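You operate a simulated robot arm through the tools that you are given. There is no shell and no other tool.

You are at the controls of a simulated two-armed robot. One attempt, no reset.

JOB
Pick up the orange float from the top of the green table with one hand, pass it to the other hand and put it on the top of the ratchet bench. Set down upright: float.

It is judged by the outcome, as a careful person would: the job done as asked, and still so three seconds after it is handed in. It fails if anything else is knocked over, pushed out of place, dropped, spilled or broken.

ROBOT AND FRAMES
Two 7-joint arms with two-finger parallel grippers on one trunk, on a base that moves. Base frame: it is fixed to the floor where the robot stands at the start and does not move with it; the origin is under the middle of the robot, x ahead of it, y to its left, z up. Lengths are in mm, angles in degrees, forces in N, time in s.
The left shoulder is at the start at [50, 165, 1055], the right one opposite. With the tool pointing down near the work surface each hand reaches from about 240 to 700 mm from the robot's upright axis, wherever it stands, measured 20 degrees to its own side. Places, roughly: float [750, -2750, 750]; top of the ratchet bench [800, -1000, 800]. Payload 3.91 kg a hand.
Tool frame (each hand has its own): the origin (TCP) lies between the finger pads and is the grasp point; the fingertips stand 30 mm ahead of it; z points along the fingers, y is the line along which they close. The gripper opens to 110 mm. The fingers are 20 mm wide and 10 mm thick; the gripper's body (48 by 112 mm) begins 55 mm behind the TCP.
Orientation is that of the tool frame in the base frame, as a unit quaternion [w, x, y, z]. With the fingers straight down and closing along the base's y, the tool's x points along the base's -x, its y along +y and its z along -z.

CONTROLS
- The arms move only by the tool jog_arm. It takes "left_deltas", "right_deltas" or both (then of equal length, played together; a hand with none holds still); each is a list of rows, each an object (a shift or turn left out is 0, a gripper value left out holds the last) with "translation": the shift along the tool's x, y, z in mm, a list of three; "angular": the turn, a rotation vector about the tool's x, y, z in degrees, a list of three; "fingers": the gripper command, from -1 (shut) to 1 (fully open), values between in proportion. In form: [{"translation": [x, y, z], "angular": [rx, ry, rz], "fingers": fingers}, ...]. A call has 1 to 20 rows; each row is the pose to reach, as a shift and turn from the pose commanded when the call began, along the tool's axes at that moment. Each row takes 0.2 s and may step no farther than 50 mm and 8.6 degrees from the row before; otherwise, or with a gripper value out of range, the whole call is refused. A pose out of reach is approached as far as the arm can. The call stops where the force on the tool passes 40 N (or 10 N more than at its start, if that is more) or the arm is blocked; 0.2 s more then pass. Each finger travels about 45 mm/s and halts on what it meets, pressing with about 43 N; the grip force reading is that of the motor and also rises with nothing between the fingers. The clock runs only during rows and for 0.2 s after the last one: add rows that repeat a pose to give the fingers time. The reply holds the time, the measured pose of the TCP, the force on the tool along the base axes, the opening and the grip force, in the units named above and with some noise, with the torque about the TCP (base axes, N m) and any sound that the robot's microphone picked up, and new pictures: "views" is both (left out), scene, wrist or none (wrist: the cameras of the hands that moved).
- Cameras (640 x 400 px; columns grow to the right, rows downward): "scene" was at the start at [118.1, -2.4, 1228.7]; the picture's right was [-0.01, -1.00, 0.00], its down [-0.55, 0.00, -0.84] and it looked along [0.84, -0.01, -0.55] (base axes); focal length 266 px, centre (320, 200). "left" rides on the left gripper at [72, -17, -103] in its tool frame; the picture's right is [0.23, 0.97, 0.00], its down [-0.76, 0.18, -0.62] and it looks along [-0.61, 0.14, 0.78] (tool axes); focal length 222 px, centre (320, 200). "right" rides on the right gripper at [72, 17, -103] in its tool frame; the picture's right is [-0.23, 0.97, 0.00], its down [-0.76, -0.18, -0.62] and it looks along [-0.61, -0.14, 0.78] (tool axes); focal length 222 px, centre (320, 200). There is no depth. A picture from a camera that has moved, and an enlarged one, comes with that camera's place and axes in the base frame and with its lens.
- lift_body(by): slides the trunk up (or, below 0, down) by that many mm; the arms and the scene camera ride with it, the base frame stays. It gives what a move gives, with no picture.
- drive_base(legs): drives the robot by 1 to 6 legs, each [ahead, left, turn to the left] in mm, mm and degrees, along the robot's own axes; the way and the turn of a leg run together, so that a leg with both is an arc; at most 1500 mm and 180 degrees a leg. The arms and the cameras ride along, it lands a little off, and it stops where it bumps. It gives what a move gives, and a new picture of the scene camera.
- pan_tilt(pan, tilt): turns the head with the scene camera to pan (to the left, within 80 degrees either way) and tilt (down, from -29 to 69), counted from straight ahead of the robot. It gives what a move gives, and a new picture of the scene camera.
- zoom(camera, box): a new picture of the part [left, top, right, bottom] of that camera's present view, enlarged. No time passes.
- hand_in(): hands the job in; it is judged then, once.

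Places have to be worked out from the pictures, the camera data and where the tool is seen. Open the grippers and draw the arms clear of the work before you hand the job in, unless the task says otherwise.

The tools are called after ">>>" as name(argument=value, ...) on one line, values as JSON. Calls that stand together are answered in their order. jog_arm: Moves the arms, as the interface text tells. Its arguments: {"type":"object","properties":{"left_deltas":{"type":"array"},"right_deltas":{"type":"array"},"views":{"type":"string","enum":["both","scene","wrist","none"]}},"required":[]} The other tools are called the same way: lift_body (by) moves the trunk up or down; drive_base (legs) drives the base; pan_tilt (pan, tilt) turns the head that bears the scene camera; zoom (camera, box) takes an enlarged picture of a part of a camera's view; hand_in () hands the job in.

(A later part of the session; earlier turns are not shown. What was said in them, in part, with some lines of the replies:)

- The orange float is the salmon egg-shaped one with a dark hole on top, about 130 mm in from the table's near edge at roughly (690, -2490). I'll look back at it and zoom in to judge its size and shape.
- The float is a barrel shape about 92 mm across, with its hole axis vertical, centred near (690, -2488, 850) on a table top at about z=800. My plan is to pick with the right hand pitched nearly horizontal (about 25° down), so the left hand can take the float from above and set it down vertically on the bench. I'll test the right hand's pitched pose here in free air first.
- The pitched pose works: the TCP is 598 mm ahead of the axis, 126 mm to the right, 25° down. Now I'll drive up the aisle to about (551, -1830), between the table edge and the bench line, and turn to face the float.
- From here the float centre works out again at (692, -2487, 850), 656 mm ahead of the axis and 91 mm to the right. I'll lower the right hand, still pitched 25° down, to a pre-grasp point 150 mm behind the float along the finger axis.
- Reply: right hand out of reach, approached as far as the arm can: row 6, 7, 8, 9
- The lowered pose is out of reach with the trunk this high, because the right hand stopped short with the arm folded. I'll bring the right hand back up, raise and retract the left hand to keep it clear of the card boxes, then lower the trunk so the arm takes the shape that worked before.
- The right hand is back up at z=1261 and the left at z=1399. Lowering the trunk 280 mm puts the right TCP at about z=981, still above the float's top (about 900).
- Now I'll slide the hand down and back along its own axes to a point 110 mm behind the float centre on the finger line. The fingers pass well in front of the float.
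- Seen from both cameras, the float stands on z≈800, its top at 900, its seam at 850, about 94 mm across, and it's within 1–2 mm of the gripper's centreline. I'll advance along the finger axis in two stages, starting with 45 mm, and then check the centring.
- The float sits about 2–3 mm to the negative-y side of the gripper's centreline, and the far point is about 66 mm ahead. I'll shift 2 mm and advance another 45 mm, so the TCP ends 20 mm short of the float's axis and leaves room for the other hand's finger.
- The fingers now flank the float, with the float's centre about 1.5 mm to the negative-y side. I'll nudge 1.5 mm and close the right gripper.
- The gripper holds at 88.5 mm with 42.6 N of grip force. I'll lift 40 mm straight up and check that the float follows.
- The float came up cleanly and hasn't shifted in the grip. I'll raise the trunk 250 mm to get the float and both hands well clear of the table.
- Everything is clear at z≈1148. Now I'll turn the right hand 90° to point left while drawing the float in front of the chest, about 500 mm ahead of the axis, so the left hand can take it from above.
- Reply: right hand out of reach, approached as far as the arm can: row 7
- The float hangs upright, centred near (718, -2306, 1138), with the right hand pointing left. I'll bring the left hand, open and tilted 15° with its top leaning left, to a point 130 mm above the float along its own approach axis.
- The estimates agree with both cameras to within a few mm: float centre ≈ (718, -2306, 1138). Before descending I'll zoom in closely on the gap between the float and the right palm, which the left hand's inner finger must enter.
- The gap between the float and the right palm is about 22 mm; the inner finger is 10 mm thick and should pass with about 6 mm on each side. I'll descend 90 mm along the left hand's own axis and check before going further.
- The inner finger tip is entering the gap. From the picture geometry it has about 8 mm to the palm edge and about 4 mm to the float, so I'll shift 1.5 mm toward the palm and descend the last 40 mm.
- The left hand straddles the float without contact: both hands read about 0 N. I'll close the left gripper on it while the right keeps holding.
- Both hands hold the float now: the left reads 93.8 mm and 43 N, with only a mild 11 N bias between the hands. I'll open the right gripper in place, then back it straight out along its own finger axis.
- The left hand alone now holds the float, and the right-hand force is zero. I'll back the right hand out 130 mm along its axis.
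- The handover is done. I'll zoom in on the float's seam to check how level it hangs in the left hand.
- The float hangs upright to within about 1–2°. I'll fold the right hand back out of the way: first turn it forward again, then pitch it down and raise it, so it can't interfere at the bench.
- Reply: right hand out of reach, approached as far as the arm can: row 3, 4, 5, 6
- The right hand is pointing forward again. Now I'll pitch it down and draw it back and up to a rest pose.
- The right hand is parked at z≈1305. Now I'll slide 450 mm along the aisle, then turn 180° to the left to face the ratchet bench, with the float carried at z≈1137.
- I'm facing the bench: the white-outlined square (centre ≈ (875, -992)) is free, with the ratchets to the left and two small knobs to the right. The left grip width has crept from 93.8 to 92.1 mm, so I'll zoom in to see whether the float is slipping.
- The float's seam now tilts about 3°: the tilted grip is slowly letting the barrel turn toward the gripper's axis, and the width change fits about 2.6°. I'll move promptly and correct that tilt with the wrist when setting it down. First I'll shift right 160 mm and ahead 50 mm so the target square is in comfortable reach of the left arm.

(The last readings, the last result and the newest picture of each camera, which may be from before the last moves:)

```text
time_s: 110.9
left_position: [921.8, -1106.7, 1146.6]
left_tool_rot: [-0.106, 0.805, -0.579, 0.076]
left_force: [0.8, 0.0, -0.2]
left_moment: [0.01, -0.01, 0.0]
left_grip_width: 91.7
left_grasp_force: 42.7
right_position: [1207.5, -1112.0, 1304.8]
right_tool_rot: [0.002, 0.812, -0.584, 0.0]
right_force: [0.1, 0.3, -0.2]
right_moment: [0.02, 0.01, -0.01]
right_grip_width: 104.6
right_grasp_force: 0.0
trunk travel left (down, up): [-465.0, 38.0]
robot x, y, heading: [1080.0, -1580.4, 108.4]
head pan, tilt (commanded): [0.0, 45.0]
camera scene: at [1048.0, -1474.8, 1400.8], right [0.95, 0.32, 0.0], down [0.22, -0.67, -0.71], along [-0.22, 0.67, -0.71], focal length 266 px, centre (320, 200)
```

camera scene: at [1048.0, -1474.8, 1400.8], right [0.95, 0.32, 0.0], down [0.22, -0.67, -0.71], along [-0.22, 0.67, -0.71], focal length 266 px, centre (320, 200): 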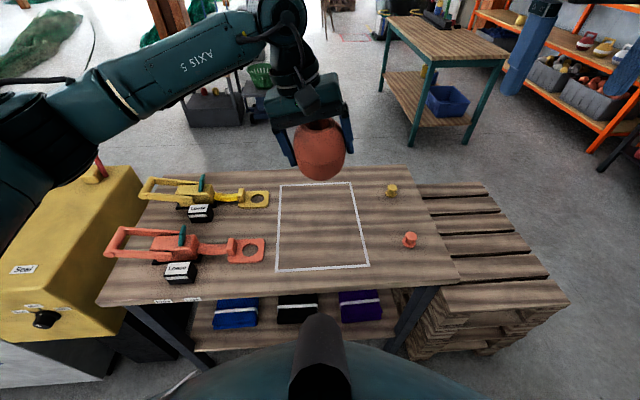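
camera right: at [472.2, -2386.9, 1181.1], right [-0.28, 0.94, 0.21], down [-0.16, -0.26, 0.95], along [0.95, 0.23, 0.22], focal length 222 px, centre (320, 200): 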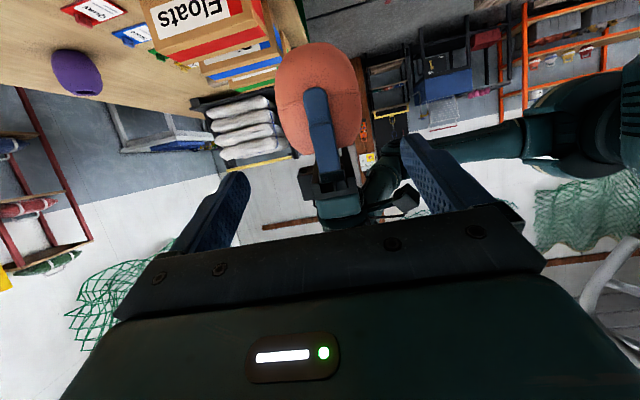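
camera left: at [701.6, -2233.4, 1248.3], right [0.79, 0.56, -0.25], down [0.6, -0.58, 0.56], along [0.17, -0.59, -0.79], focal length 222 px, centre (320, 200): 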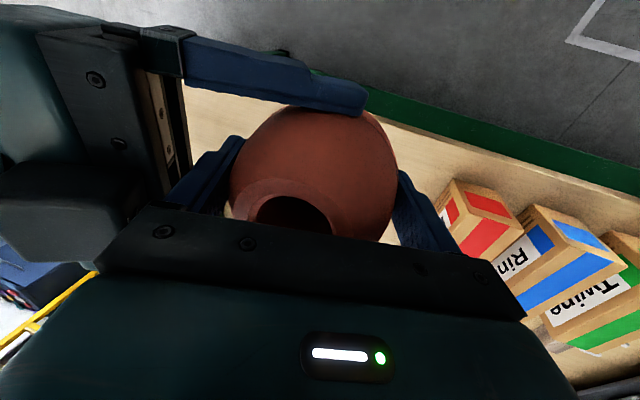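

At 91.7 mm the width model says the float leans about 3° left in base terms. I'll move it forward 78 mm over the white square and down 150 mm, and rotate the hand 3.3° back toward vertical to bring the float upright.

>>> jog_arm(left_deltas=[{"translation": [-10, 4.9, 18.1], "angular": [-0.4, 0, 0]}, {"translation": [-20, 9.7, 36.2], "angular": [-0.8, 0, 0]}, {"translation": [-30, 14.6, 54.3], "angular": [-1.2, 0, 0]}, {"translation": [-39, 19.4, 72.5], "angular": [-1.6, 0, 0]}, {"translation": [-49, 24.3, 90.6], "angular": [-2.0, 0, 0]}, {"translation": [-59, 29.1, 108.7], "angular": [-2.5, 0, 0]}, {"translation": [-69, 34, 126.8], "angular": [-3.0, 0, 0]}, {"translation": [-78, 38.8, 144.9], "angular": [-3.3, 0, 0]}, {"translation": [-78, 38.8, 144.9], "angular": [-3.3, 0, 0]}], views="both")

>>> zoom(camera="scene", box=[240, 120, 400, 280])

```text
time_s: 112.9
left_position: [898.0, -1032.0, 993.8]
left_tool_rot: [-0.083, 0.807, -0.582, 0.059]
left_force: [0.5, -0.3, -0.6]
left_moment: [-0.03, 0.01, 0.03]
left_grip_width: 91.5
left_grasp_force: 42.7
right_position: [1206.5, -1112.0, 1304.2]
right_tool_rot: [0.003, 0.812, -0.583, 0.0]
right_force: [-0.3, 0.5, -0.4]
right_moment: [0.01, 0.02, 0.01]
right_grip_width: 104.6
right_grasp_force: 0.1
trunk travel left (down, up): [-465.0, 38.0]
robot x, y, heading: [1082.8, -1578.8, 108.2]
head pan, tilt (commanded): [0.0, 45.0]
camera scene: at [1047.7, -1475.1, 1400.8], right [0.95, 0.32, 0.0], down [0.22, -0.67, -0.71], along [-0.22, 0.67, -0.71], focal length 266 px, centre (320, 200)
camera left: at [916.2, -1102.3, 1097.8], right [-0.83, -0.52, -0.2], down [-0.53, 0.63, 0.57], along [-0.17, 0.58, -0.79], focal length 222 px, centre (320, 200)
```

scene: 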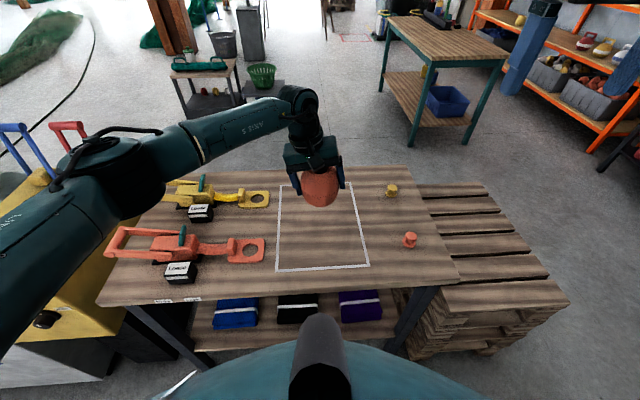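
left: 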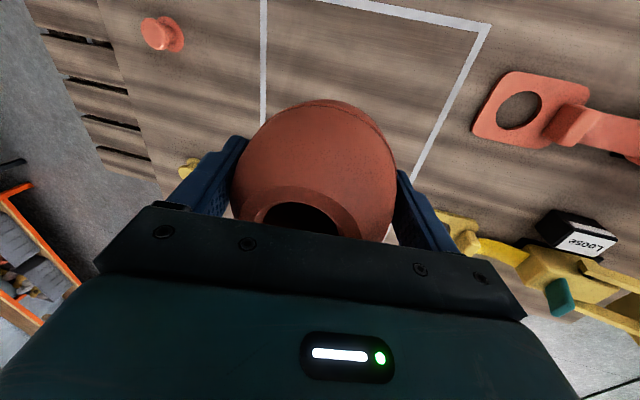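

```text
2.50 times, centred on (320, 200) of scene
camera zoom: at [1047.7, -1475.1, 1400.8], right [0.95, 0.32, 0.0], down [0.22, -0.67, -0.71], along [-0.22, 0.67, -0.71], focal length 666 px, centre (320, 200)
```

zoom: 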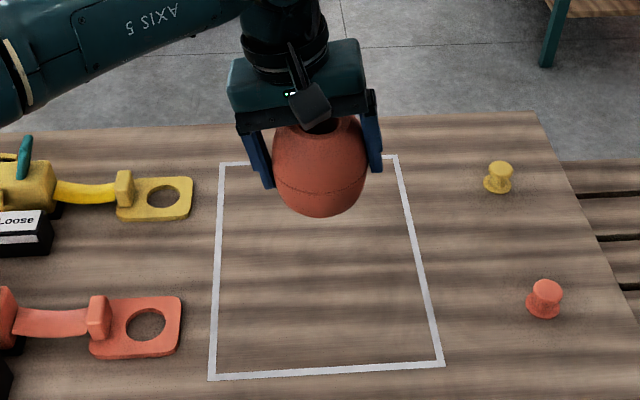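

The float is above the square, at TCP (898, -1032, 994). I'll zoom in to read the seam tilt again before going lower.

>>> zoom(camera="scene", box=[290, 150, 350, 210])

>>> zoom(camera="left", box=[200, 80, 440, 260])

```text
6.67 times, centred on (320, 180) of scene
camera zoom: at [1047.7, -1475.1, 1400.8], right [0.95, 0.32, 0.0], down [0.22, -0.67, -0.71], along [-0.22, 0.67, -0.71], focal length 1776 px, centre (320, 333)
```

zoom: 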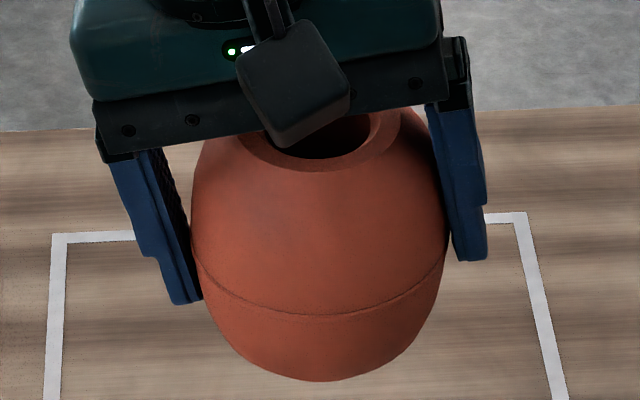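

```text
2.22 times, centred on (320, 170) of left
camera zoom: at [916.2, -1102.3, 1097.8], right [-0.83, -0.52, -0.2], down [-0.53, 0.63, 0.57], along [-0.17, 0.58, -0.79], focal length 494 px, centre (320, 267)
```

zoom: 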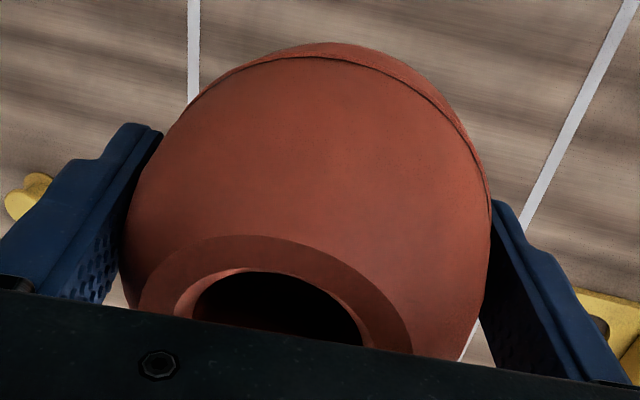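

Cross-checking the square's corner and the knob between the wrist and scene cameras puts the bench top lower than stated, at about z=775. I'll lower the trunk 100 mm, which leaves the float's bottom near z=836, and then finish with the arm in small steps.

>>> lift_body(by=-100)

>>> pan_tilt(pan=0, tilt=42)

>>> zoom(camera="scene", box=[240, 140, 400, 300])

>>> zoom(camera="left", box=[0, 0, 640, 400])

```text
time_s: 114.2
left_position: [898.4, -1032.4, 894.8]
left_tool_rot: [-0.083, 0.807, -0.581, 0.059]
left_force: [-0.1, -0.5, 0.0]
left_moment: [0.0, -0.01, 0.02]
left_grip_width: 91.0
left_grasp_force: 43.2
right_position: [1206.7, -1112.5, 1203.6]
right_tool_rot: [0.003, 0.812, -0.584, 0.0]
right_force: [-0.4, 0.7, -0.3]
right_moment: [-0.02, 0.01, 0.01]
right_grip_width: 104.6
right_grasp_force: 0.1
trunk travel left (down, up): [-365.0, 138.0]
robot x, y, heading: [1085.1, -1579.7, 108.2]
head pan, tilt (commanded): [0.0, 45.0]
```

```text
time_s: 114.8
left_position: [897.8, -1033.4, 894.5]
left_tool_rot: [-0.082, 0.807, -0.581, 0.06]
left_force: [-0.1, -0.6, 0.4]
left_moment: [-0.02, 0.01, -0.01]
left_grip_width: 91.3
left_grasp_force: 43.4
right_position: [1207.0, -1112.8, 1204.2]
right_tool_rot: [0.002, 0.812, -0.583, 0.0]
right_force: [-0.6, 0.6, -0.8]
right_moment: [-0.02, 0.0, -0.06]
right_grip_width: 104.5
right_grasp_force: 0.0
trunk travel left (down, up): [-365.0, 138.0]
robot x, y, heading: [1082.5, -1578.9, 108.4]
head pan, tilt (commanded): [0.0, 42.0]
camera scene: at [1047.0, -1472.8, 1305.1], right [0.95, 0.32, 0.0], down [0.21, -0.64, -0.74], along [-0.24, 0.7, -0.67], focal length 266 px, centre (320, 200)
```

scene: 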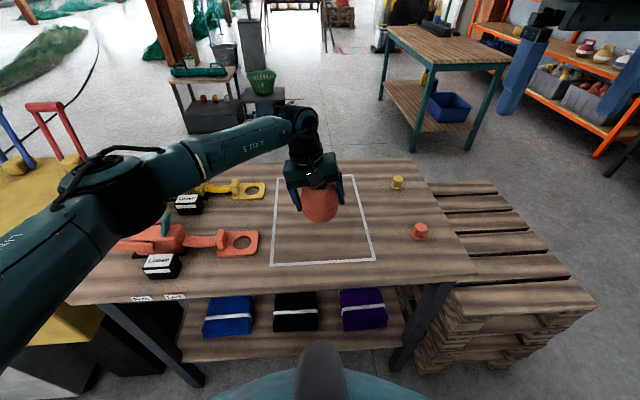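

```text
2.50 times, centred on (320, 220) of scene
camera zoom: at [1047.0, -1472.8, 1305.1], right [0.95, 0.32, 0.0], down [0.21, -0.64, -0.74], along [-0.24, 0.7, -0.67], focal length 666 px, centre (320, 150)
```

zoom: 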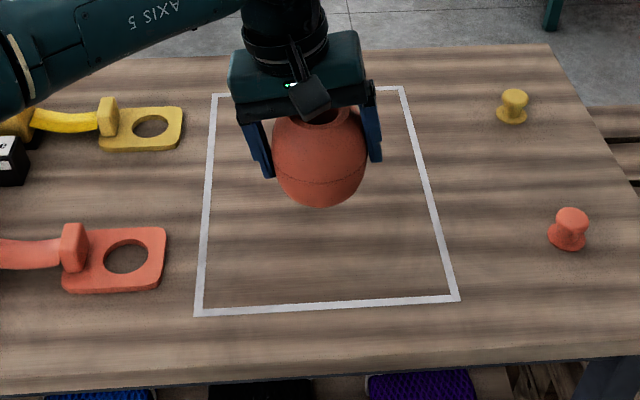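

```text
1.00 times, centred on (320, 200) of left (not enlarged: the box is as wide or as high as the picture)
camera zoom: at [916.1, -1102.2, 997.9], right [-0.83, -0.52, -0.2], down [-0.53, 0.63, 0.57], along [-0.17, 0.58, -0.79], focal length 222 px, centre (320, 200)
```

zoom: 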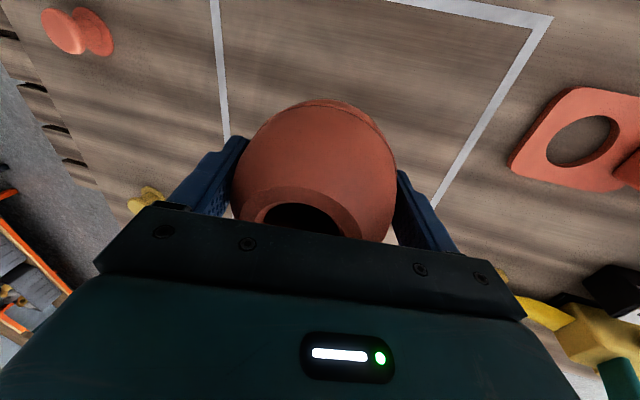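

The two estimates of the bench top bracket z≈775–790, so the float bottom (about 837) has roughly 46–60 mm to go. I'll descend 33 mm straight down, trim the tilt 2° more toward vertical, and look again.

>>> jog_arm(left_deltas=[{"translation": [0, 1.6, 8.1], "angular": [-0.5, 0, 0]}, {"translation": [0, 3.3, 16.2], "angular": [-1, 0, 0]}, {"translation": [0, 5, 24.3], "angular": [-1.5, 0, 0]}, {"translation": [0, 6.6, 32.3], "angular": [-2, 0, 0]}, {"translation": [0, 6.6, 32.3], "angular": [-2, 0, 0]}], views="both")

>>> zoom(camera="scene", box=[280, 150, 380, 250])

```text
time_s: 116.0
left_position: [898.2, -1032.7, 863.4]
left_tool_rot: [-0.069, 0.809, -0.582, 0.05]
left_force: [0.1, -0.2, -0.2]
left_moment: [0.0, -0.01, -0.02]
left_grip_width: 90.9
left_grasp_force: 42.6
right_position: [1206.3, -1111.6, 1203.9]
right_tool_rot: [0.003, 0.812, -0.584, 0.001]
right_force: [1.3, 0.1, 0.0]
right_moment: [-0.02, 0.0, -0.02]
right_grip_width: 104.3
right_grasp_force: 0.1
trunk travel left (down, up): [-365.0, 138.0]
robot x, y, heading: [1080.1, -1576.7, 108.4]
head pan, tilt (commanded): [0.0, 42.0]
camera scene: at [1047.0, -1472.8, 1305.1], right [0.95, 0.32, 0.0], down [0.21, -0.63, -0.74], along [-0.24, 0.7, -0.67], focal length 266 px, centre (320, 200)
camera left: at [919.8, -1100.9, 965.5], right [-0.84, -0.52, -0.16], down [-0.51, 0.63, 0.58], along [-0.2, 0.57, -0.79], focal length 222 px, centre (320, 200)
```

scene: 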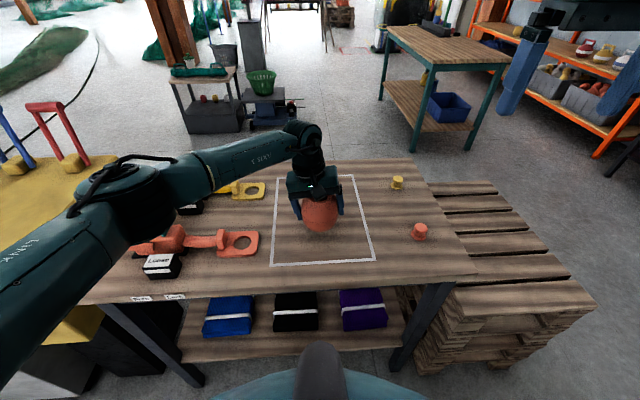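
left: 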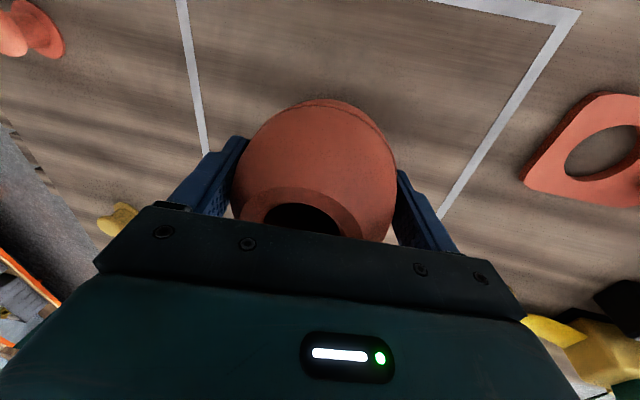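

```text
4.00 times, centred on (330, 200) of scene
camera zoom: at [1047.0, -1472.8, 1305.1], right [0.95, 0.32, 0.0], down [0.21, -0.63, -0.74], along [-0.24, 0.7, -0.67], focal length 1065 px, centre (280, 200)
```

zoom: 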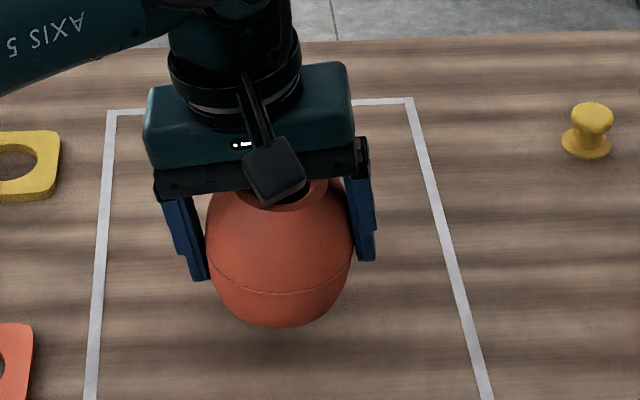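

The float is close to the bench. Before the last few centimetres I'll check two things: the seam level, and the left elbow's clearance over the red ratchet.

>>> zoom(camera="scene", box=[60, 130, 280, 290])

>>> zoom(camera="scene", box=[295, 185, 350, 240])

>>> zoom(camera="right", box=[0, 0, 640, 400])

```text
2.50 times, centred on (170, 210) of scene
camera zoom: at [1047.0, -1472.8, 1305.1], right [0.95, 0.32, 0.0], down [0.21, -0.63, -0.74], along [-0.24, 0.7, -0.67], focal length 666 px, centre (695, 175)
```

zoom: 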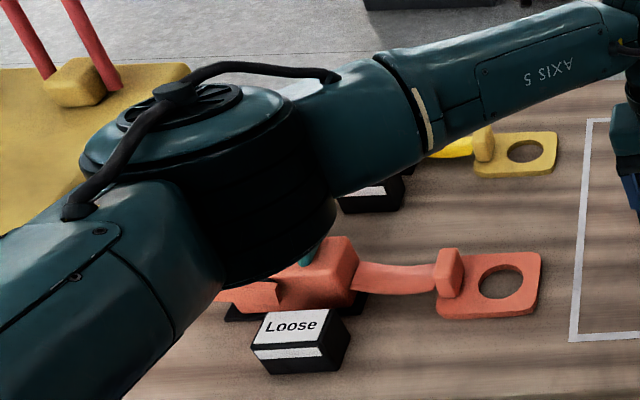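

```text
7.27 times, centred on (322, 212) of scene
camera zoom: at [1047.0, -1472.8, 1305.1], right [0.95, 0.32, 0.0], down [0.21, -0.63, -0.74], along [-0.24, 0.7, -0.67], focal length 1937 px, centre (302, 109)
```

zoom: 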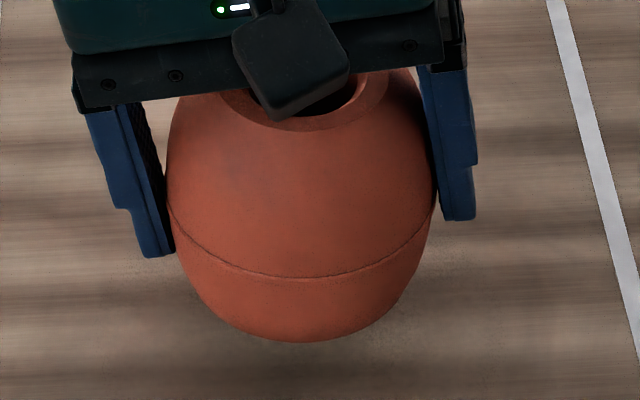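

```text
1.00 times, centred on (320, 200) of right (not enlarged: the box is as wide or as high as the picture)
camera zoom: at [1213.6, -1183.5, 1307.9], right [-1.0, -0.1, 0.0], down [-0.07, 0.78, 0.62], along [-0.06, 0.62, -0.78], focal length 222 px, centre (320, 200)
```

zoom: 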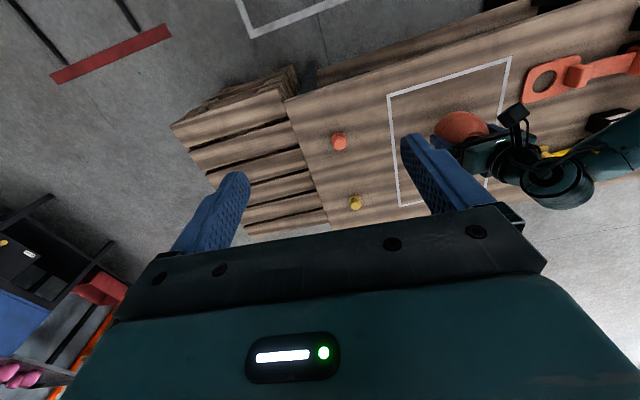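

The seam is level to about 1°, and the elbow sits well above the ratchets, at roughly the same height as the wrist. Next I'll go down 10 mm and read the force.

>>> jog_arm(left_deltas=[{"translation": [0, 0.8, 5]}, {"translation": [0, 1.65, 9.9]}, {"translation": [0, 1.65, 9.9]}], views="scene")

>>> zoom(camera="scene", box=[295, 190, 350, 245])

```text
time_s: 116.8
left_position: [898.2, -1032.6, 851.6]
left_tool_rot: [-0.069, 0.809, -0.582, 0.049]
left_force: [0.6, 1.1, 0.4]
left_moment: [-0.01, 0.0, -0.01]
left_grip_width: 91.4
left_grasp_force: 43.1
right_position: [1206.4, -1112.3, 1203.3]
right_tool_rot: [0.003, 0.812, -0.584, 0.001]
right_force: [0.3, 0.2, 0.2]
right_moment: [0.01, 0.0, 0.0]
right_grip_width: 104.3
right_grasp_force: 0.0
trunk travel left (down, up): [-365.0, 138.0]
robot x, y, heading: [1084.2, -1578.0, 108.3]
head pan, tilt (commanded): [0.0, 42.0]
camera scene: at [1047.0, -1472.8, 1305.1], right [0.95, 0.32, 0.0], down [0.21, -0.63, -0.74], along [-0.24, 0.7, -0.67], focal length 266 px, centre (320, 200)
```

scene: 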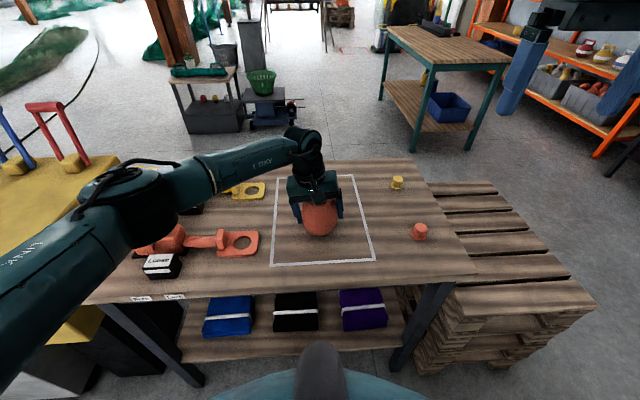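

```text
7.27 times, centred on (322, 218) of scene
camera zoom: at [1047.0, -1472.8, 1305.1], right [0.95, 0.32, 0.0], down [0.21, -0.63, -0.74], along [-0.24, 0.7, -0.67], focal length 1937 px, centre (302, 73)
```

zoom: 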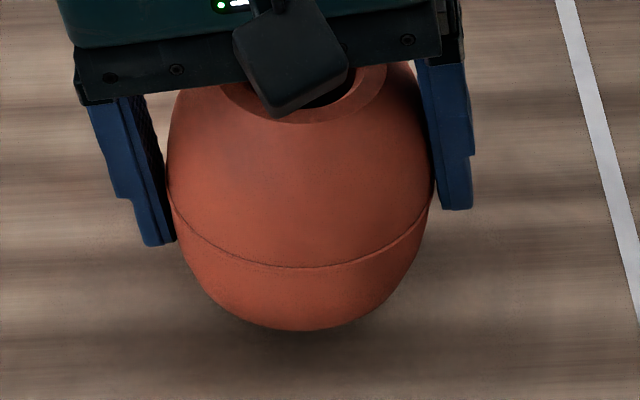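

No contact yet at TCP z≈852; the contact shadow is closing under the float. I'll continue down in 4 mm steps, reading the force each time.

>>> jog_arm(left_deltas=[{"translation": [0, 0.66, 4]}, {"translation": [0, 0.66, 4]}], views="none")

>>> jog_arm(left_deltas=[{"translation": [0, 0.5, 3]}, {"translation": [0, 0.5, 3]}], views="scene")

>>> zoom(camera="scene", box=[295, 190, 350, 245])

```text
time_s: 117.5
left_position: [898.0, -1033.1, 847.8]
left_tool_rot: [-0.068, 0.808, -0.583, 0.049]
left_force: [0.2, -0.3, 0.2]
left_moment: [0.01, 0.0, 0.01]
left_grip_width: 90.8
left_grasp_force: 42.7
right_position: [1206.8, -1112.8, 1204.4]
right_tool_rot: [0.002, 0.812, -0.583, 0.001]
right_force: [0.0, -0.2, 0.1]
right_moment: [0.02, -0.01, 0.03]
right_grip_width: 104.4
right_grasp_force: 0.1
trunk travel left (down, up): [-365.0, 138.0]
robot x, y, heading: [1082.8, -1576.7, 108.3]
head pan, tilt (commanded): [0.0, 42.0]
```

```text
time_s: 118.0
left_position: [897.9, -1033.2, 843.0]
left_tool_rot: [-0.068, 0.809, -0.582, 0.049]
left_force: [-0.1, 0.6, 0.5]
left_moment: [-0.03, 0.02, 0.01]
left_grip_width: 90.6
left_grasp_force: 42.6
right_position: [1208.2, -1112.3, 1204.0]
right_tool_rot: [0.003, 0.812, -0.583, 0.0]
right_force: [-0.1, 0.2, -0.2]
right_moment: [0.0, 0.02, 0.01]
right_grip_width: 104.5
right_grasp_force: 0.0
trunk travel left (down, up): [-365.0, 138.0]
robot x, y, heading: [1085.1, -1578.2, 108.4]
head pan, tilt (commanded): [0.0, 42.0]
camera scene: at [1047.0, -1472.8, 1305.1], right [0.95, 0.32, 0.0], down [0.21, -0.63, -0.74], along [-0.24, 0.7, -0.67], focal length 266 px, centre (320, 200)
```

scene: 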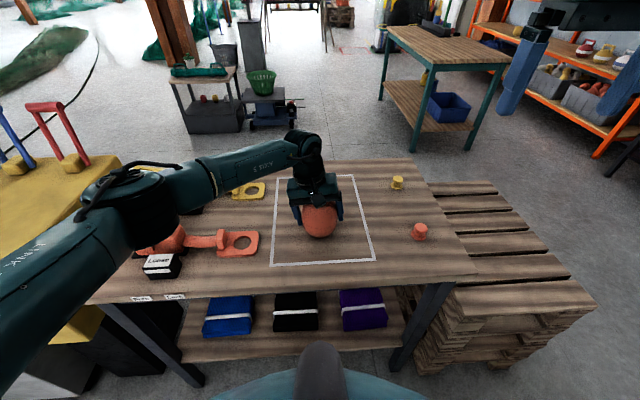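

```text
7.27 times, centred on (322, 218) of scene
camera zoom: at [1047.0, -1472.8, 1305.1], right [0.95, 0.32, 0.0], down [0.21, -0.63, -0.74], along [-0.24, 0.7, -0.67], focal length 1937 px, centre (302, 73)
```

zoom: 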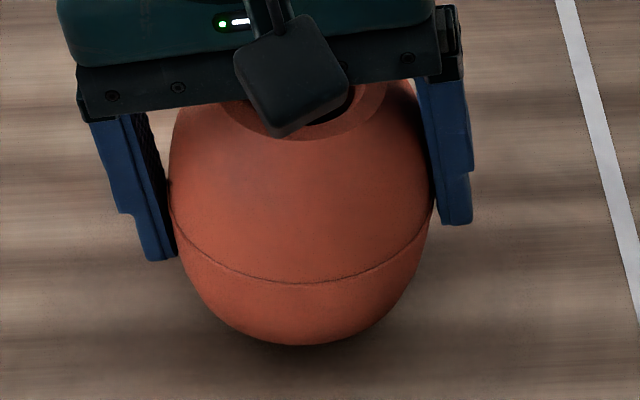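

Still no contact at TCP z≈843. I'll continue in 3 mm steps.

>>> jog_arm(left_deltas=[{"translation": [0, 0.5, 3]}, {"translation": [0, 0.5, 3]}], views="none")

>>> jog_arm(left_deltas=[{"translation": [0, 0.4, 2.5]}, {"translation": [0, 0.4, 2.5]}], views="scene")

>>> zoom(camera="scene", box=[295, 190, 350, 245])

```text
time_s: 118.7
left_position: [898.4, -1033.3, 840.9]
left_tool_rot: [-0.07, 0.809, -0.582, 0.049]
left_force: [-0.7, -0.4, 2.7]
left_moment: [-0.05, 0.11, -0.03]
left_grip_width: 88.8
left_grasp_force: 43.1
right_position: [1207.7, -1113.1, 1204.6]
right_tool_rot: [0.003, 0.812, -0.584, 0.0]
right_force: [-0.3, -0.8, 0.3]
right_moment: [-0.02, 0.03, 0.0]
right_grip_width: 104.5
right_grasp_force: 0.0
trunk travel left (down, up): [-365.0, 138.0]
robot x, y, heading: [1080.2, -1578.2, 108.7]
head pan, tilt (commanded): [0.0, 42.0]
```

```text
time_s: 119.2
left_position: [897.9, -1033.6, 840.4]
left_tool_rot: [-0.07, 0.809, -0.582, 0.049]
left_force: [-1.5, -1.8, 16.3]
left_moment: [-0.19, 0.47, -0.01]
left_grip_width: 88.7
left_grasp_force: 42.8
right_position: [1207.9, -1114.7, 1204.7]
right_tool_rot: [0.002, 0.812, -0.583, 0.0]
right_force: [-0.4, 0.5, -0.9]
right_moment: [0.01, 0.0, 0.01]
right_grip_width: 104.6
right_grasp_force: 0.1
trunk travel left (down, up): [-365.0, 138.0]
robot x, y, heading: [1081.1, -1579.0, 108.6]
head pan, tilt (commanded): [0.0, 42.0]
camera scene: at [1047.5, -1474.6, 1305.6], right [0.95, 0.32, 0.0], down [0.21, -0.63, -0.74], along [-0.24, 0.71, -0.67], focal length 266 px, centre (320, 200)
```

scene: 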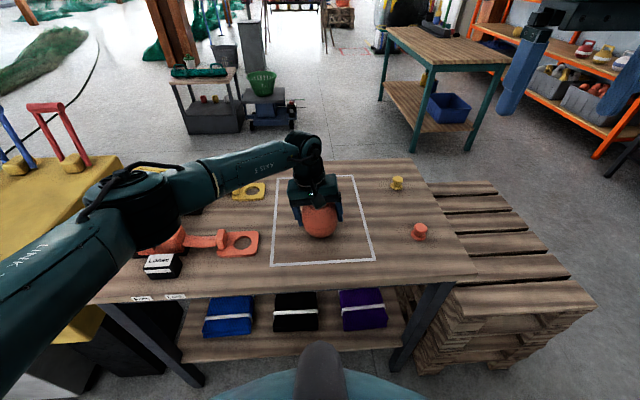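

```text
7.27 times, centred on (322, 218) of scene
camera zoom: at [1047.5, -1474.6, 1305.6], right [0.95, 0.32, 0.0], down [0.21, -0.63, -0.74], along [-0.24, 0.71, -0.67], focal length 1937 px, centre (302, 73)
```

zoom: 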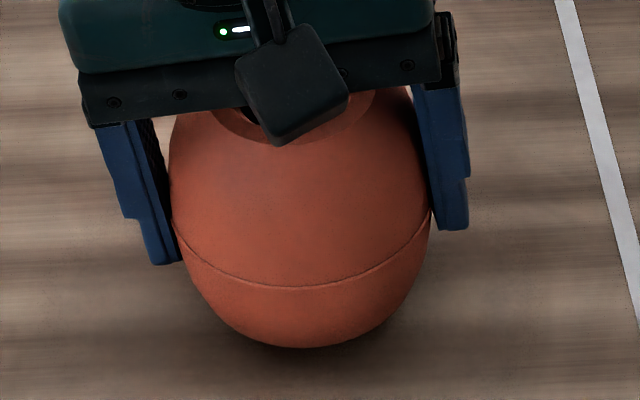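

Contact: 16 N upward on the left hand with the float standing on the bench at about z=783. I'll ease up 1.7 mm to take most of the press off before releasing, and check how it sits.

>>> jog_arm(left_deltas=[{"translation": [0, -0.3, -1.7]}, {"translation": [0, -0.3, -1.7]}], views="both")

>>> zoom(camera="scene", box=[300, 195, 345, 240])

>>> zoom(camera="right", box=[400, 60, 560, 200])

```text
time_s: 119.8
left_position: [898.7, -1033.2, 841.2]
left_tool_rot: [-0.07, 0.809, -0.582, 0.048]
left_force: [0.6, 0.3, 13.9]
left_moment: [-0.01, 0.3, -0.02]
left_grip_width: 88.3
left_grasp_force: 42.8
right_position: [1208.0, -1112.6, 1204.2]
right_tool_rot: [0.002, 0.812, -0.584, 0.0]
right_force: [-0.9, -0.4, -0.3]
right_moment: [0.0, -0.01, -0.01]
right_grip_width: 104.7
right_grasp_force: 0.1
trunk travel left (down, up): [-365.0, 138.0]
robot x, y, heading: [1081.3, -1579.3, 108.5]
head pan, tilt (commanded): [0.0, 42.0]
camera scene: at [1047.6, -1474.0, 1305.3], right [0.95, 0.32, 0.0], down [0.21, -0.63, -0.74], along [-0.24, 0.71, -0.67], focal length 266 px, centre (320, 200)
camera left: at [920.1, -1101.5, 944.1], right [-0.84, -0.52, -0.17], down [-0.51, 0.63, 0.59], along [-0.2, 0.57, -0.79], focal length 222 px, centre (320, 200)
```

scene: 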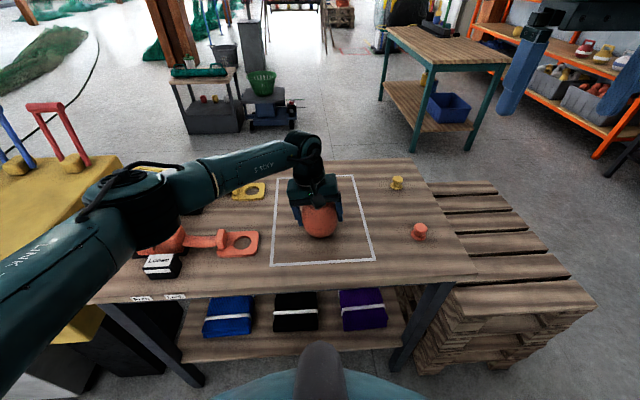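
left: 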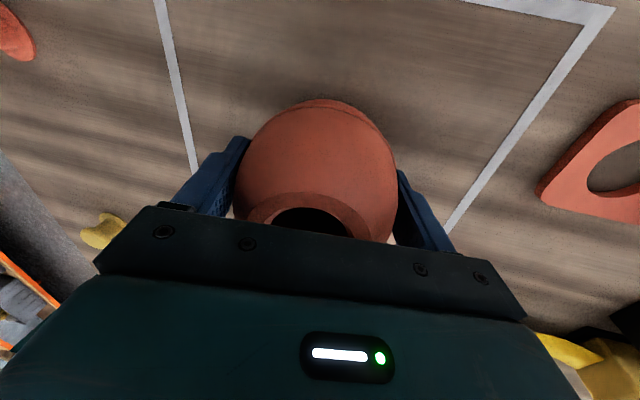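

```text
8.89 times, centred on (322, 218) of scene
camera zoom: at [1047.6, -1474.0, 1305.3], right [0.95, 0.32, 0.0], down [0.21, -0.63, -0.74], along [-0.24, 0.71, -0.67], focal length 2367 px, centre (298, 44)
```

zoom: 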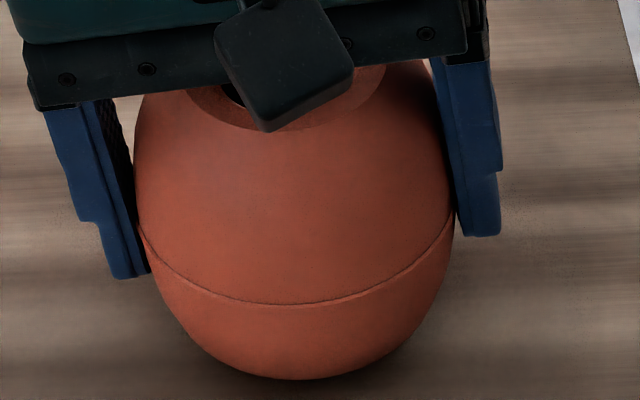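

```text
2.86 times, centred on (480, 130) of right
camera zoom: at [1214.2, -1184.8, 1308.3], right [-1.0, -0.1, 0.0], down [-0.07, 0.78, 0.62], along [-0.06, 0.62, -0.78], focal length 635 px, centre (-137, 400)
```

zoom: 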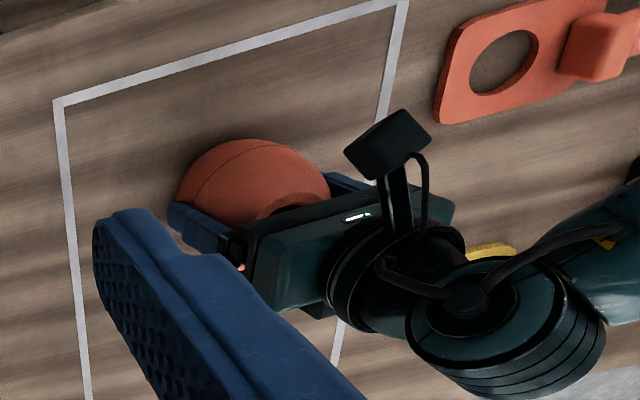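

It's pressing 14 N and the seam shows the float leaning about 4° left, as it has nearly aligned with the gripper. I'll lift about 4 mm and rotate the hand 4° toward vertical so the base is level.

>>> jog_arm(left_deltas=[{"translation": [0, -0.4, -2.4]}, {"translation": [0, -0.7, -4.2], "angular": [-1.3, 0, 0]}, {"translation": [0, -0.7, -4.2], "angular": [-2.7, 0, 0]}, {"translation": [0, -0.7, -4.2], "angular": [-4, 0, 0]}, {"translation": [0, -0.7, -4.2], "angular": [-4, 0, 0]}], views="scene")

>>> zoom(camera="scene", box=[300, 195, 345, 240])

```text
time_s: 121.0
left_position: [898.7, -1032.8, 844.0]
left_tool_rot: [-0.04, 0.81, -0.584, 0.029]
left_force: [0.4, -0.2, 0.3]
left_moment: [0.01, 0.0, 0.01]
left_grip_width: 88.4
left_grasp_force: 43.0
right_position: [1206.9, -1111.6, 1203.7]
right_tool_rot: [0.002, 0.812, -0.584, 0.0]
right_force: [-0.1, -0.6, 0.2]
right_moment: [0.0, 0.0, 0.02]
right_grip_width: 104.5
right_grasp_force: 0.0
trunk travel left (down, up): [-365.0, 138.0]
robot x, y, heading: [1081.4, -1580.1, 108.5]
head pan, tilt (commanded): [0.0, 42.0]
camera scene: at [1047.0, -1472.8, 1305.1], right [0.95, 0.32, 0.0], down [0.21, -0.63, -0.74], along [-0.24, 0.7, -0.67], focal length 266 px, centre (320, 200)
```

scene: 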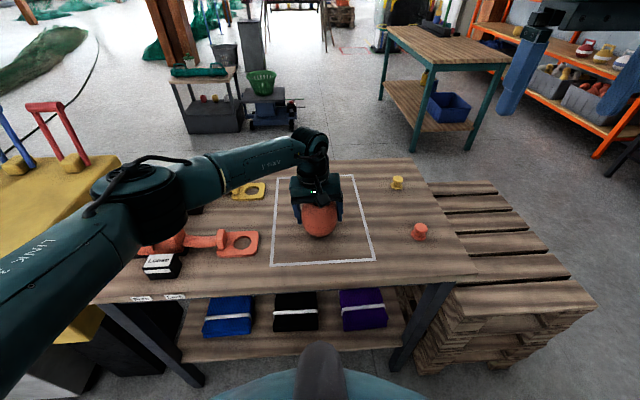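

```text
8.89 times, centred on (322, 218) of scene
camera zoom: at [1047.0, -1472.8, 1305.1], right [0.95, 0.32, 0.0], down [0.21, -0.63, -0.74], along [-0.24, 0.7, -0.67], focal length 2367 px, centre (298, 44)
```

zoom: 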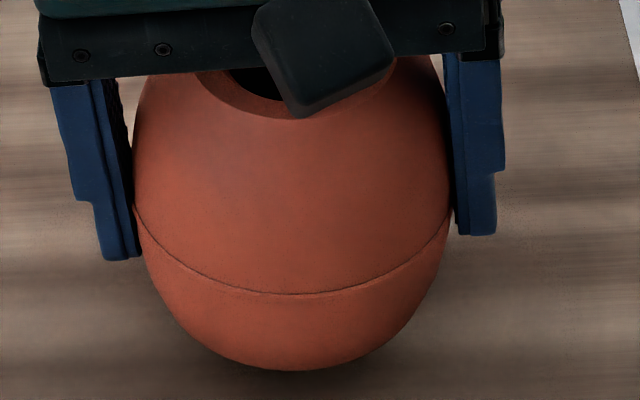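

The float now looks level (both seam ends at the same height) and hangs just off the surface. I'll lower it in about 2 mm steps until light contact.

>>> jog_arm(left_deltas=[{"translation": [0, 0.2, 2]}, {"translation": [0, 0.2, 2]}], views="none")

>>> jog_arm(left_deltas=[{"translation": [0, 0.1, 1]}, {"translation": [0, 0.1, 1]}], views="scene")

>>> zoom(camera="scene", box=[300, 195, 345, 240])

```text
time_s: 121.7
left_position: [897.3, -1031.5, 842.4]
left_tool_rot: [-0.04, 0.811, -0.583, 0.029]
left_force: [-0.3, -0.5, 0.2]
left_moment: [0.01, -0.02, -0.01]
left_grip_width: 88.3
left_grasp_force: 42.8
right_position: [1206.9, -1113.6, 1204.3]
right_tool_rot: [0.002, 0.812, -0.583, 0.0]
right_force: [0.7, 0.2, 0.5]
right_moment: [-0.02, 0.02, -0.03]
right_grip_width: 104.4
right_grasp_force: 0.0
trunk travel left (down, up): [-365.0, 138.0]
robot x, y, heading: [1082.2, -1576.5, 108.5]
head pan, tilt (commanded): [0.0, 42.0]
```

```text
time_s: 122.2
left_position: [897.8, -1030.6, 842.2]
left_tool_rot: [-0.041, 0.811, -0.583, 0.029]
left_force: [0.0, 0.0, 0.4]
left_moment: [-0.02, 0.03, 0.0]
left_grip_width: 88.4
left_grasp_force: 43.2
right_position: [1206.7, -1111.5, 1204.0]
right_tool_rot: [0.002, 0.812, -0.584, 0.0]
right_force: [0.4, 0.0, 0.9]
right_moment: [0.0, -0.01, 0.0]
right_grip_width: 104.5
right_grasp_force: 0.1
trunk travel left (down, up): [-365.0, 138.0]
robot x, y, heading: [1084.7, -1577.8, 108.3]
head pan, tilt (commanded): [0.0, 42.0]
camera scene: at [1047.0, -1472.8, 1305.1], right [0.95, 0.32, 0.0], down [0.21, -0.63, -0.74], along [-0.24, 0.7, -0.67], focal length 266 px, centre (320, 200)
```

scene: 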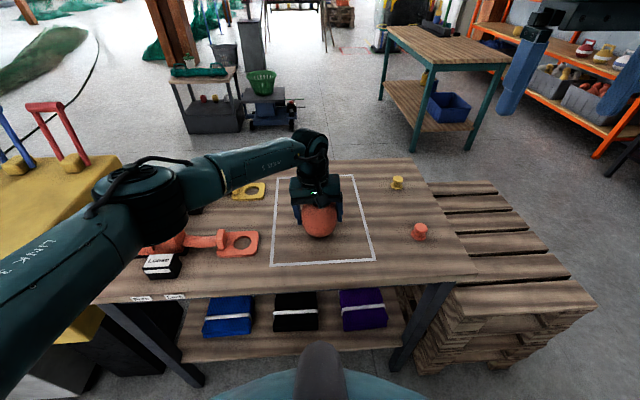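

```text
8.89 times, centred on (322, 218) of scene
camera zoom: at [1047.0, -1472.8, 1305.1], right [0.95, 0.32, 0.0], down [0.21, -0.63, -0.74], along [-0.24, 0.7, -0.67], focal length 2367 px, centre (298, 44)
```

zoom: 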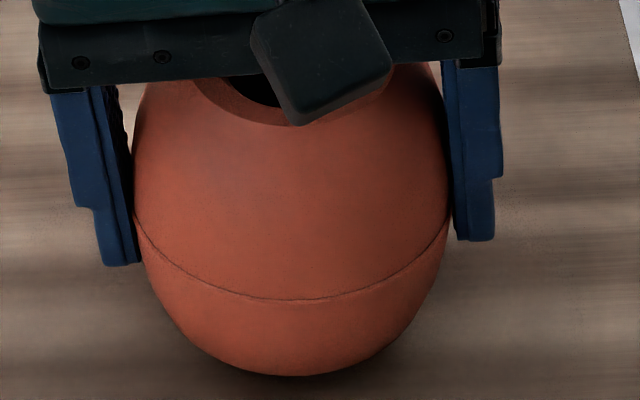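

No contact yet, and the float is still level. I'll take another 1.5 mm step and read the force.

>>> jog_arm(left_deltas=[{"translation": [0, 0.15, 1.5]}, {"translation": [0, 0.15, 1.5]}], views="none")

```text
time_s: 122.8
left_position: [897.9, -1032.5, 840.2]
left_tool_rot: [-0.041, 0.811, -0.583, 0.029]
left_force: [0.1, 0.0, 0.1]
left_moment: [0.01, -0.02, 0.02]
left_grip_width: 88.2
left_grasp_force: 43.4
right_position: [1206.2, -1112.7, 1204.7]
right_tool_rot: [0.003, 0.812, -0.584, 0.0]
right_force: [0.8, 0.1, 0.7]
right_moment: [0.04, -0.03, -0.04]
right_grip_width: 104.5
right_grasp_force: 0.1
trunk travel left (down, up): [-365.0, 138.0]
robot x, y, heading: [1081.5, -1576.1, 108.3]
head pan, tilt (commanded): [0.0, 42.0]
```

Still free at TCP z≈840. One more 1.5 mm step.

>>> jog_arm(left_deltas=[{"translation": [0, 0.15, 1.5]}, {"translation": [0, 0.15, 1.5]}], views="none")

```text
time_s: 123.5
left_position: [897.9, -1030.6, 840.7]
left_tool_rot: [-0.041, 0.811, -0.583, 0.028]
left_force: [-1.4, -0.4, 3.8]
left_moment: [0.07, 0.15, 0.02]
left_grip_width: 88.2
left_grasp_force: 43.3
right_position: [1207.4, -1111.9, 1203.7]
right_tool_rot: [0.002, 0.812, -0.584, 0.0]
right_force: [0.6, 0.2, -0.1]
right_moment: [-0.01, 0.01, 0.0]
right_grip_width: 104.6
right_grasp_force: 0.1
trunk travel left (down, up): [-365.0, 138.0]
robot x, y, heading: [1084.1, -1577.2, 108.8]
head pan, tilt (commanded): [0.0, 42.0]
```

Light contact: 3.8 N. Now I'll open the left gripper gradually, leaving the hand where it is.

>>> jog_arm(left_deltas=[{"translation": [0, 0, 0], "fingers": 0.63}, {"translation": [0, 0, 0], "fingers": 0.66}, {"translation": [0, 0, 0], "fingers": 0.72}, {"translation": [0, 0, 0], "fingers": 0.82}, {"translation": [0, 0, 0], "fingers": 1}, {"translation": [0, 0, 0], "fingers": 1}, {"translation": [0, 0, 0], "fingers": 1}], views="both")

>>> zoom(camera="scene", box=[295, 190, 350, 245])

```text
time_s: 125.0
left_position: [898.6, -1031.1, 838.9]
left_tool_rot: [-0.041, 0.81, -0.584, 0.029]
left_force: [0.0, 0.4, -0.2]
left_moment: [0.03, 0.0, -0.02]
left_grip_width: 110.1
left_grasp_force: 0.1
right_position: [1205.8, -1112.6, 1204.5]
right_tool_rot: [0.002, 0.812, -0.584, 0.001]
right_force: [-0.2, 0.2, -0.2]
right_moment: [0.01, 0.03, 0.0]
right_grip_width: 104.3
right_grasp_force: 0.0
trunk travel left (down, up): [-365.0, 138.0]
robot x, y, heading: [1084.6, -1578.4, 108.2]
head pan, tilt (commanded): [0.0, 42.0]
camera scene: at [1047.0, -1472.9, 1305.2], right [0.95, 0.32, 0.0], down [0.21, -0.63, -0.74], along [-0.24, 0.7, -0.67], focal length 266 px, centre (320, 200)
camera left: at [927.0, -1098.0, 942.1], right [-0.85, -0.52, -0.1], down [-0.47, 0.65, 0.6], along [-0.25, 0.56, -0.79], focal length 222 px, centre (320, 200)
```

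scene: 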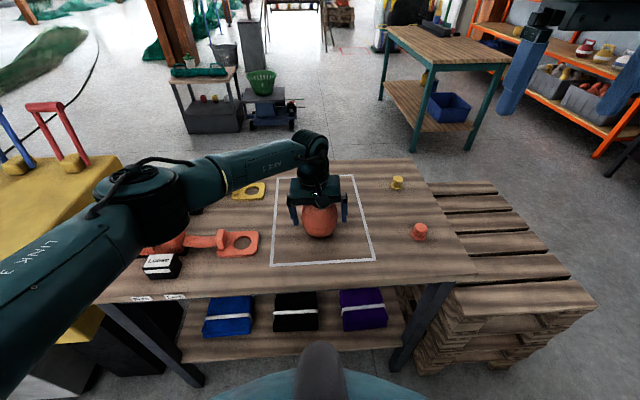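
left: 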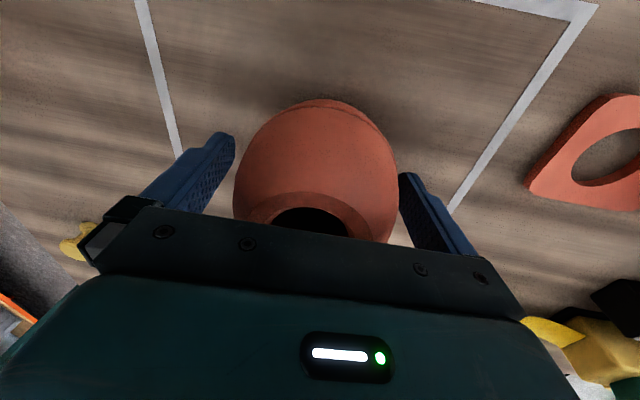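

```text
7.27 times, centred on (322, 218) of scene
camera zoom: at [1047.0, -1472.9, 1305.2], right [0.95, 0.32, 0.0], down [0.21, -0.63, -0.74], along [-0.24, 0.7, -0.67], focal length 1937 px, centre (302, 73)
```

zoom: 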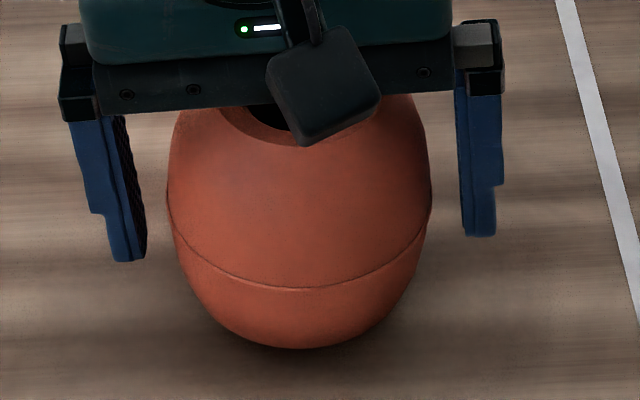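

The float stands free and upright inside the white square, with clearance on both sides. I'll withdraw the left hand straight back along its finger axis.

>>> jog_arm(left_deltas=[{"translation": [0, 0, -10]}, {"translation": [0, 0, -25]}, {"translation": [0, 0, -45]}, {"translation": [0, 0, -70]}, {"translation": [0, 0, -100]}, {"translation": [0, 0, -140]}, {"translation": [0, 0, -180]}, {"translation": [0, 0, -180]}], views="both")

>>> zoom(camera="scene", box=[260, 150, 380, 270])

```text
time_s: 126.8
left_position: [881.3, -1034.8, 1020.0]
left_tool_rot: [-0.04, 0.811, -0.583, 0.029]
left_force: [0.7, -1.3, -0.1]
left_moment: [-0.01, -0.01, -0.02]
left_grip_width: 110.1
left_grasp_force: 0.2
right_position: [1206.7, -1111.5, 1204.3]
right_tool_rot: [0.002, 0.812, -0.583, 0.0]
right_force: [0.7, 0.2, 0.8]
right_moment: [-0.01, -0.04, 0.0]
right_grip_width: 104.5
right_grasp_force: 0.1
trunk travel left (down, up): [-365.0, 138.0]
robot x, y, heading: [1084.5, -1579.1, 108.7]
head pan, tilt (commanded): [0.0, 42.0]
camera scene: at [1047.0, -1472.8, 1305.1], right [0.95, 0.32, 0.0], down [0.21, -0.63, -0.74], along [-0.24, 0.7, -0.67], focal length 266 px, centre (320, 200)
camera left: at [909.3, -1101.4, 1124.5], right [-0.85, -0.52, -0.1], down [-0.47, 0.65, 0.6], along [-0.25, 0.56, -0.79], focal length 222 px, centre (320, 200)
```

scene: 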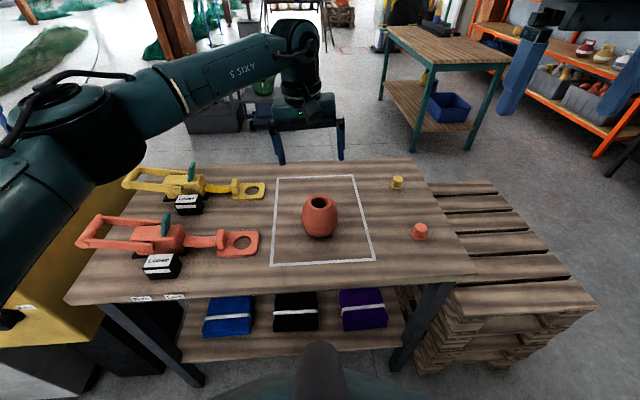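
left: 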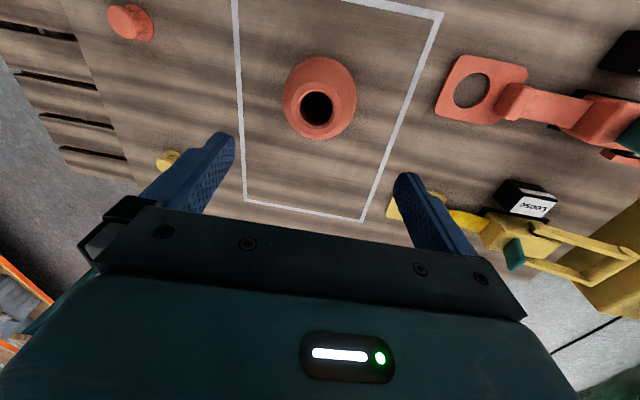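

```text
3.33 times, centred on (320, 210) of scene
camera zoom: at [1047.0, -1472.8, 1305.1], right [0.95, 0.32, 0.0], down [0.21, -0.63, -0.74], along [-0.24, 0.7, -0.67], focal length 888 px, centre (320, 167)
```

zoom: 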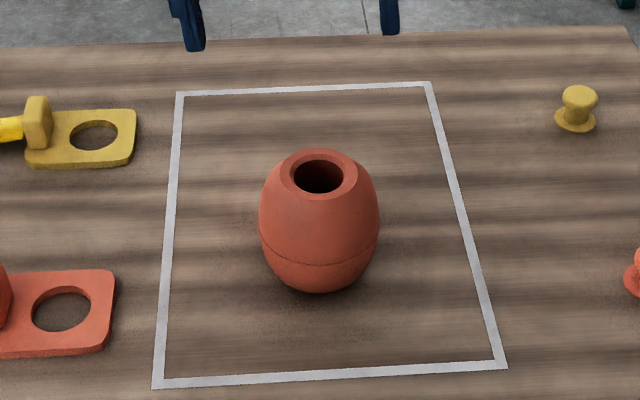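

The float stands upright on the bench, in the middle of the free square, and nothing around it has been touched. I'll raise the trunk to draw both hands well clear and fully open the right gripper, then check once more.

>>> lift_body(by=130)

>>> jog_arm(left_deltas=[{"translation": [25, 0, 0], "fingers": 1}, {"translation": [50, 0, -10], "fingers": 1}, {"translation": [80, 0, -20], "fingers": 1}, {"translation": [110, 0, -30], "fingers": 1}, {"translation": [110, 0, -30], "fingers": 1}], right_deltas=[{"translation": [0, 0, 0], "fingers": 1}, {"translation": [0, 0, 0], "fingers": 1}, {"translation": [0, 0, 0], "fingers": 1}, {"translation": [0, 0, 0], "fingers": 1}, {"translation": [0, 0, 0], "fingers": 1}], views="scene")

>>> zoom(camera="scene", box=[220, 170, 420, 295])

```text
time_s: 128.4
left_position: [881.1, -1033.7, 1150.6]
left_tool_rot: [-0.04, 0.811, -0.583, 0.029]
left_force: [0.1, 0.3, -0.3]
left_moment: [0.0, -0.01, -0.02]
left_grip_width: 109.8
left_grasp_force: 0.1
right_position: [1207.9, -1111.7, 1334.1]
right_tool_rot: [0.001, 0.812, -0.584, 0.0]
right_force: [0.3, -0.2, 1.4]
right_moment: [0.01, -0.04, 0.0]
right_grip_width: 104.7
right_grasp_force: 0.1
trunk travel left (down, up): [-495.0, 8.0]
robot x, y, heading: [1084.3, -1576.9, 108.4]
head pan, tilt (commanded): [0.0, 42.0]
```

```text
time_s: 129.6
left_position: [914.6, -1139.3, 1180.2]
left_tool_rot: [-0.041, 0.811, -0.584, 0.03]
left_force: [-0.2, -0.5, 0.8]
left_moment: [-0.01, 0.0, 0.01]
left_grip_width: 109.9
left_grasp_force: 0.0
right_position: [1206.0, -1112.5, 1333.3]
right_tool_rot: [0.004, 0.812, -0.583, 0.001]
right_force: [0.0, 0.0, -0.3]
right_moment: [0.01, -0.01, -0.03]
right_grip_width: 110.1
right_grasp_force: 0.0
trunk travel left (down, up): [-495.0, 8.0]
robot x, y, heading: [1083.7, -1578.6, 108.5]
head pan, tilt (commanded): [0.0, 42.0]
camera scene: at [1047.1, -1472.6, 1435.1], right [0.95, 0.32, 0.0], down [0.21, -0.64, -0.74], along [-0.24, 0.7, -0.67], focal length 266 px, centre (320, 200)
```

scene: 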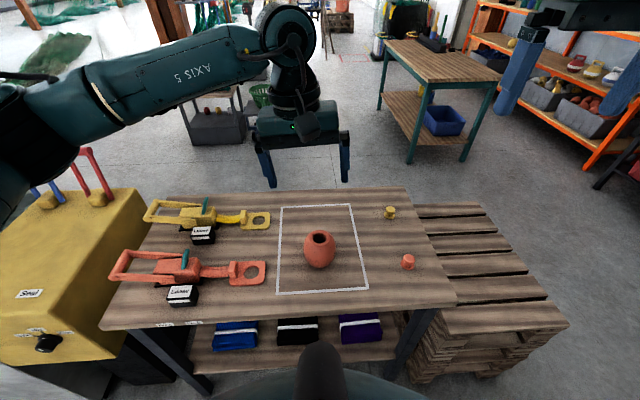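

```text
3.20 times, centred on (320, 232) of scene
camera zoom: at [1047.1, -1472.6, 1435.1], right [0.95, 0.32, 0.0], down [0.21, -0.64, -0.74], along [-0.24, 0.7, -0.67], focal length 852 px, centre (320, 96)
```

zoom: 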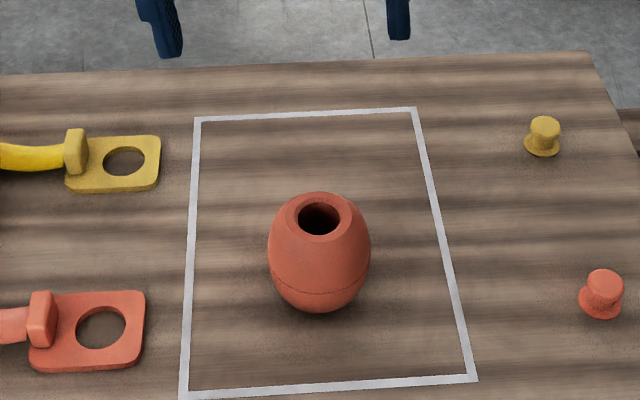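

The float stands upright and still in the white square on the ratchet bench. The ratchets and knobs are where they were, both grippers are open, and both hands are well clear. I'm handing the job in.

>>> hand_in()

```text
The job is handed in.
```

The orange float is standing upright on top of the ratchet bench, inside the white-outlined square. I handed the job in.

- **Pick:** the right hand took it off the green table.
- **Pass:** I handed it over in the air to the left hand.
- **Place:** the left hand set it down. The float had turned slightly in the grip, so I levelled it and lowered it again until it rested lightly on the bench before letting go.

In the last picture the ratchets and knobs on the bench were where they had been. Nothing was bumped or dropped along the way. Both grippers are open and both arms are clear of the bench.
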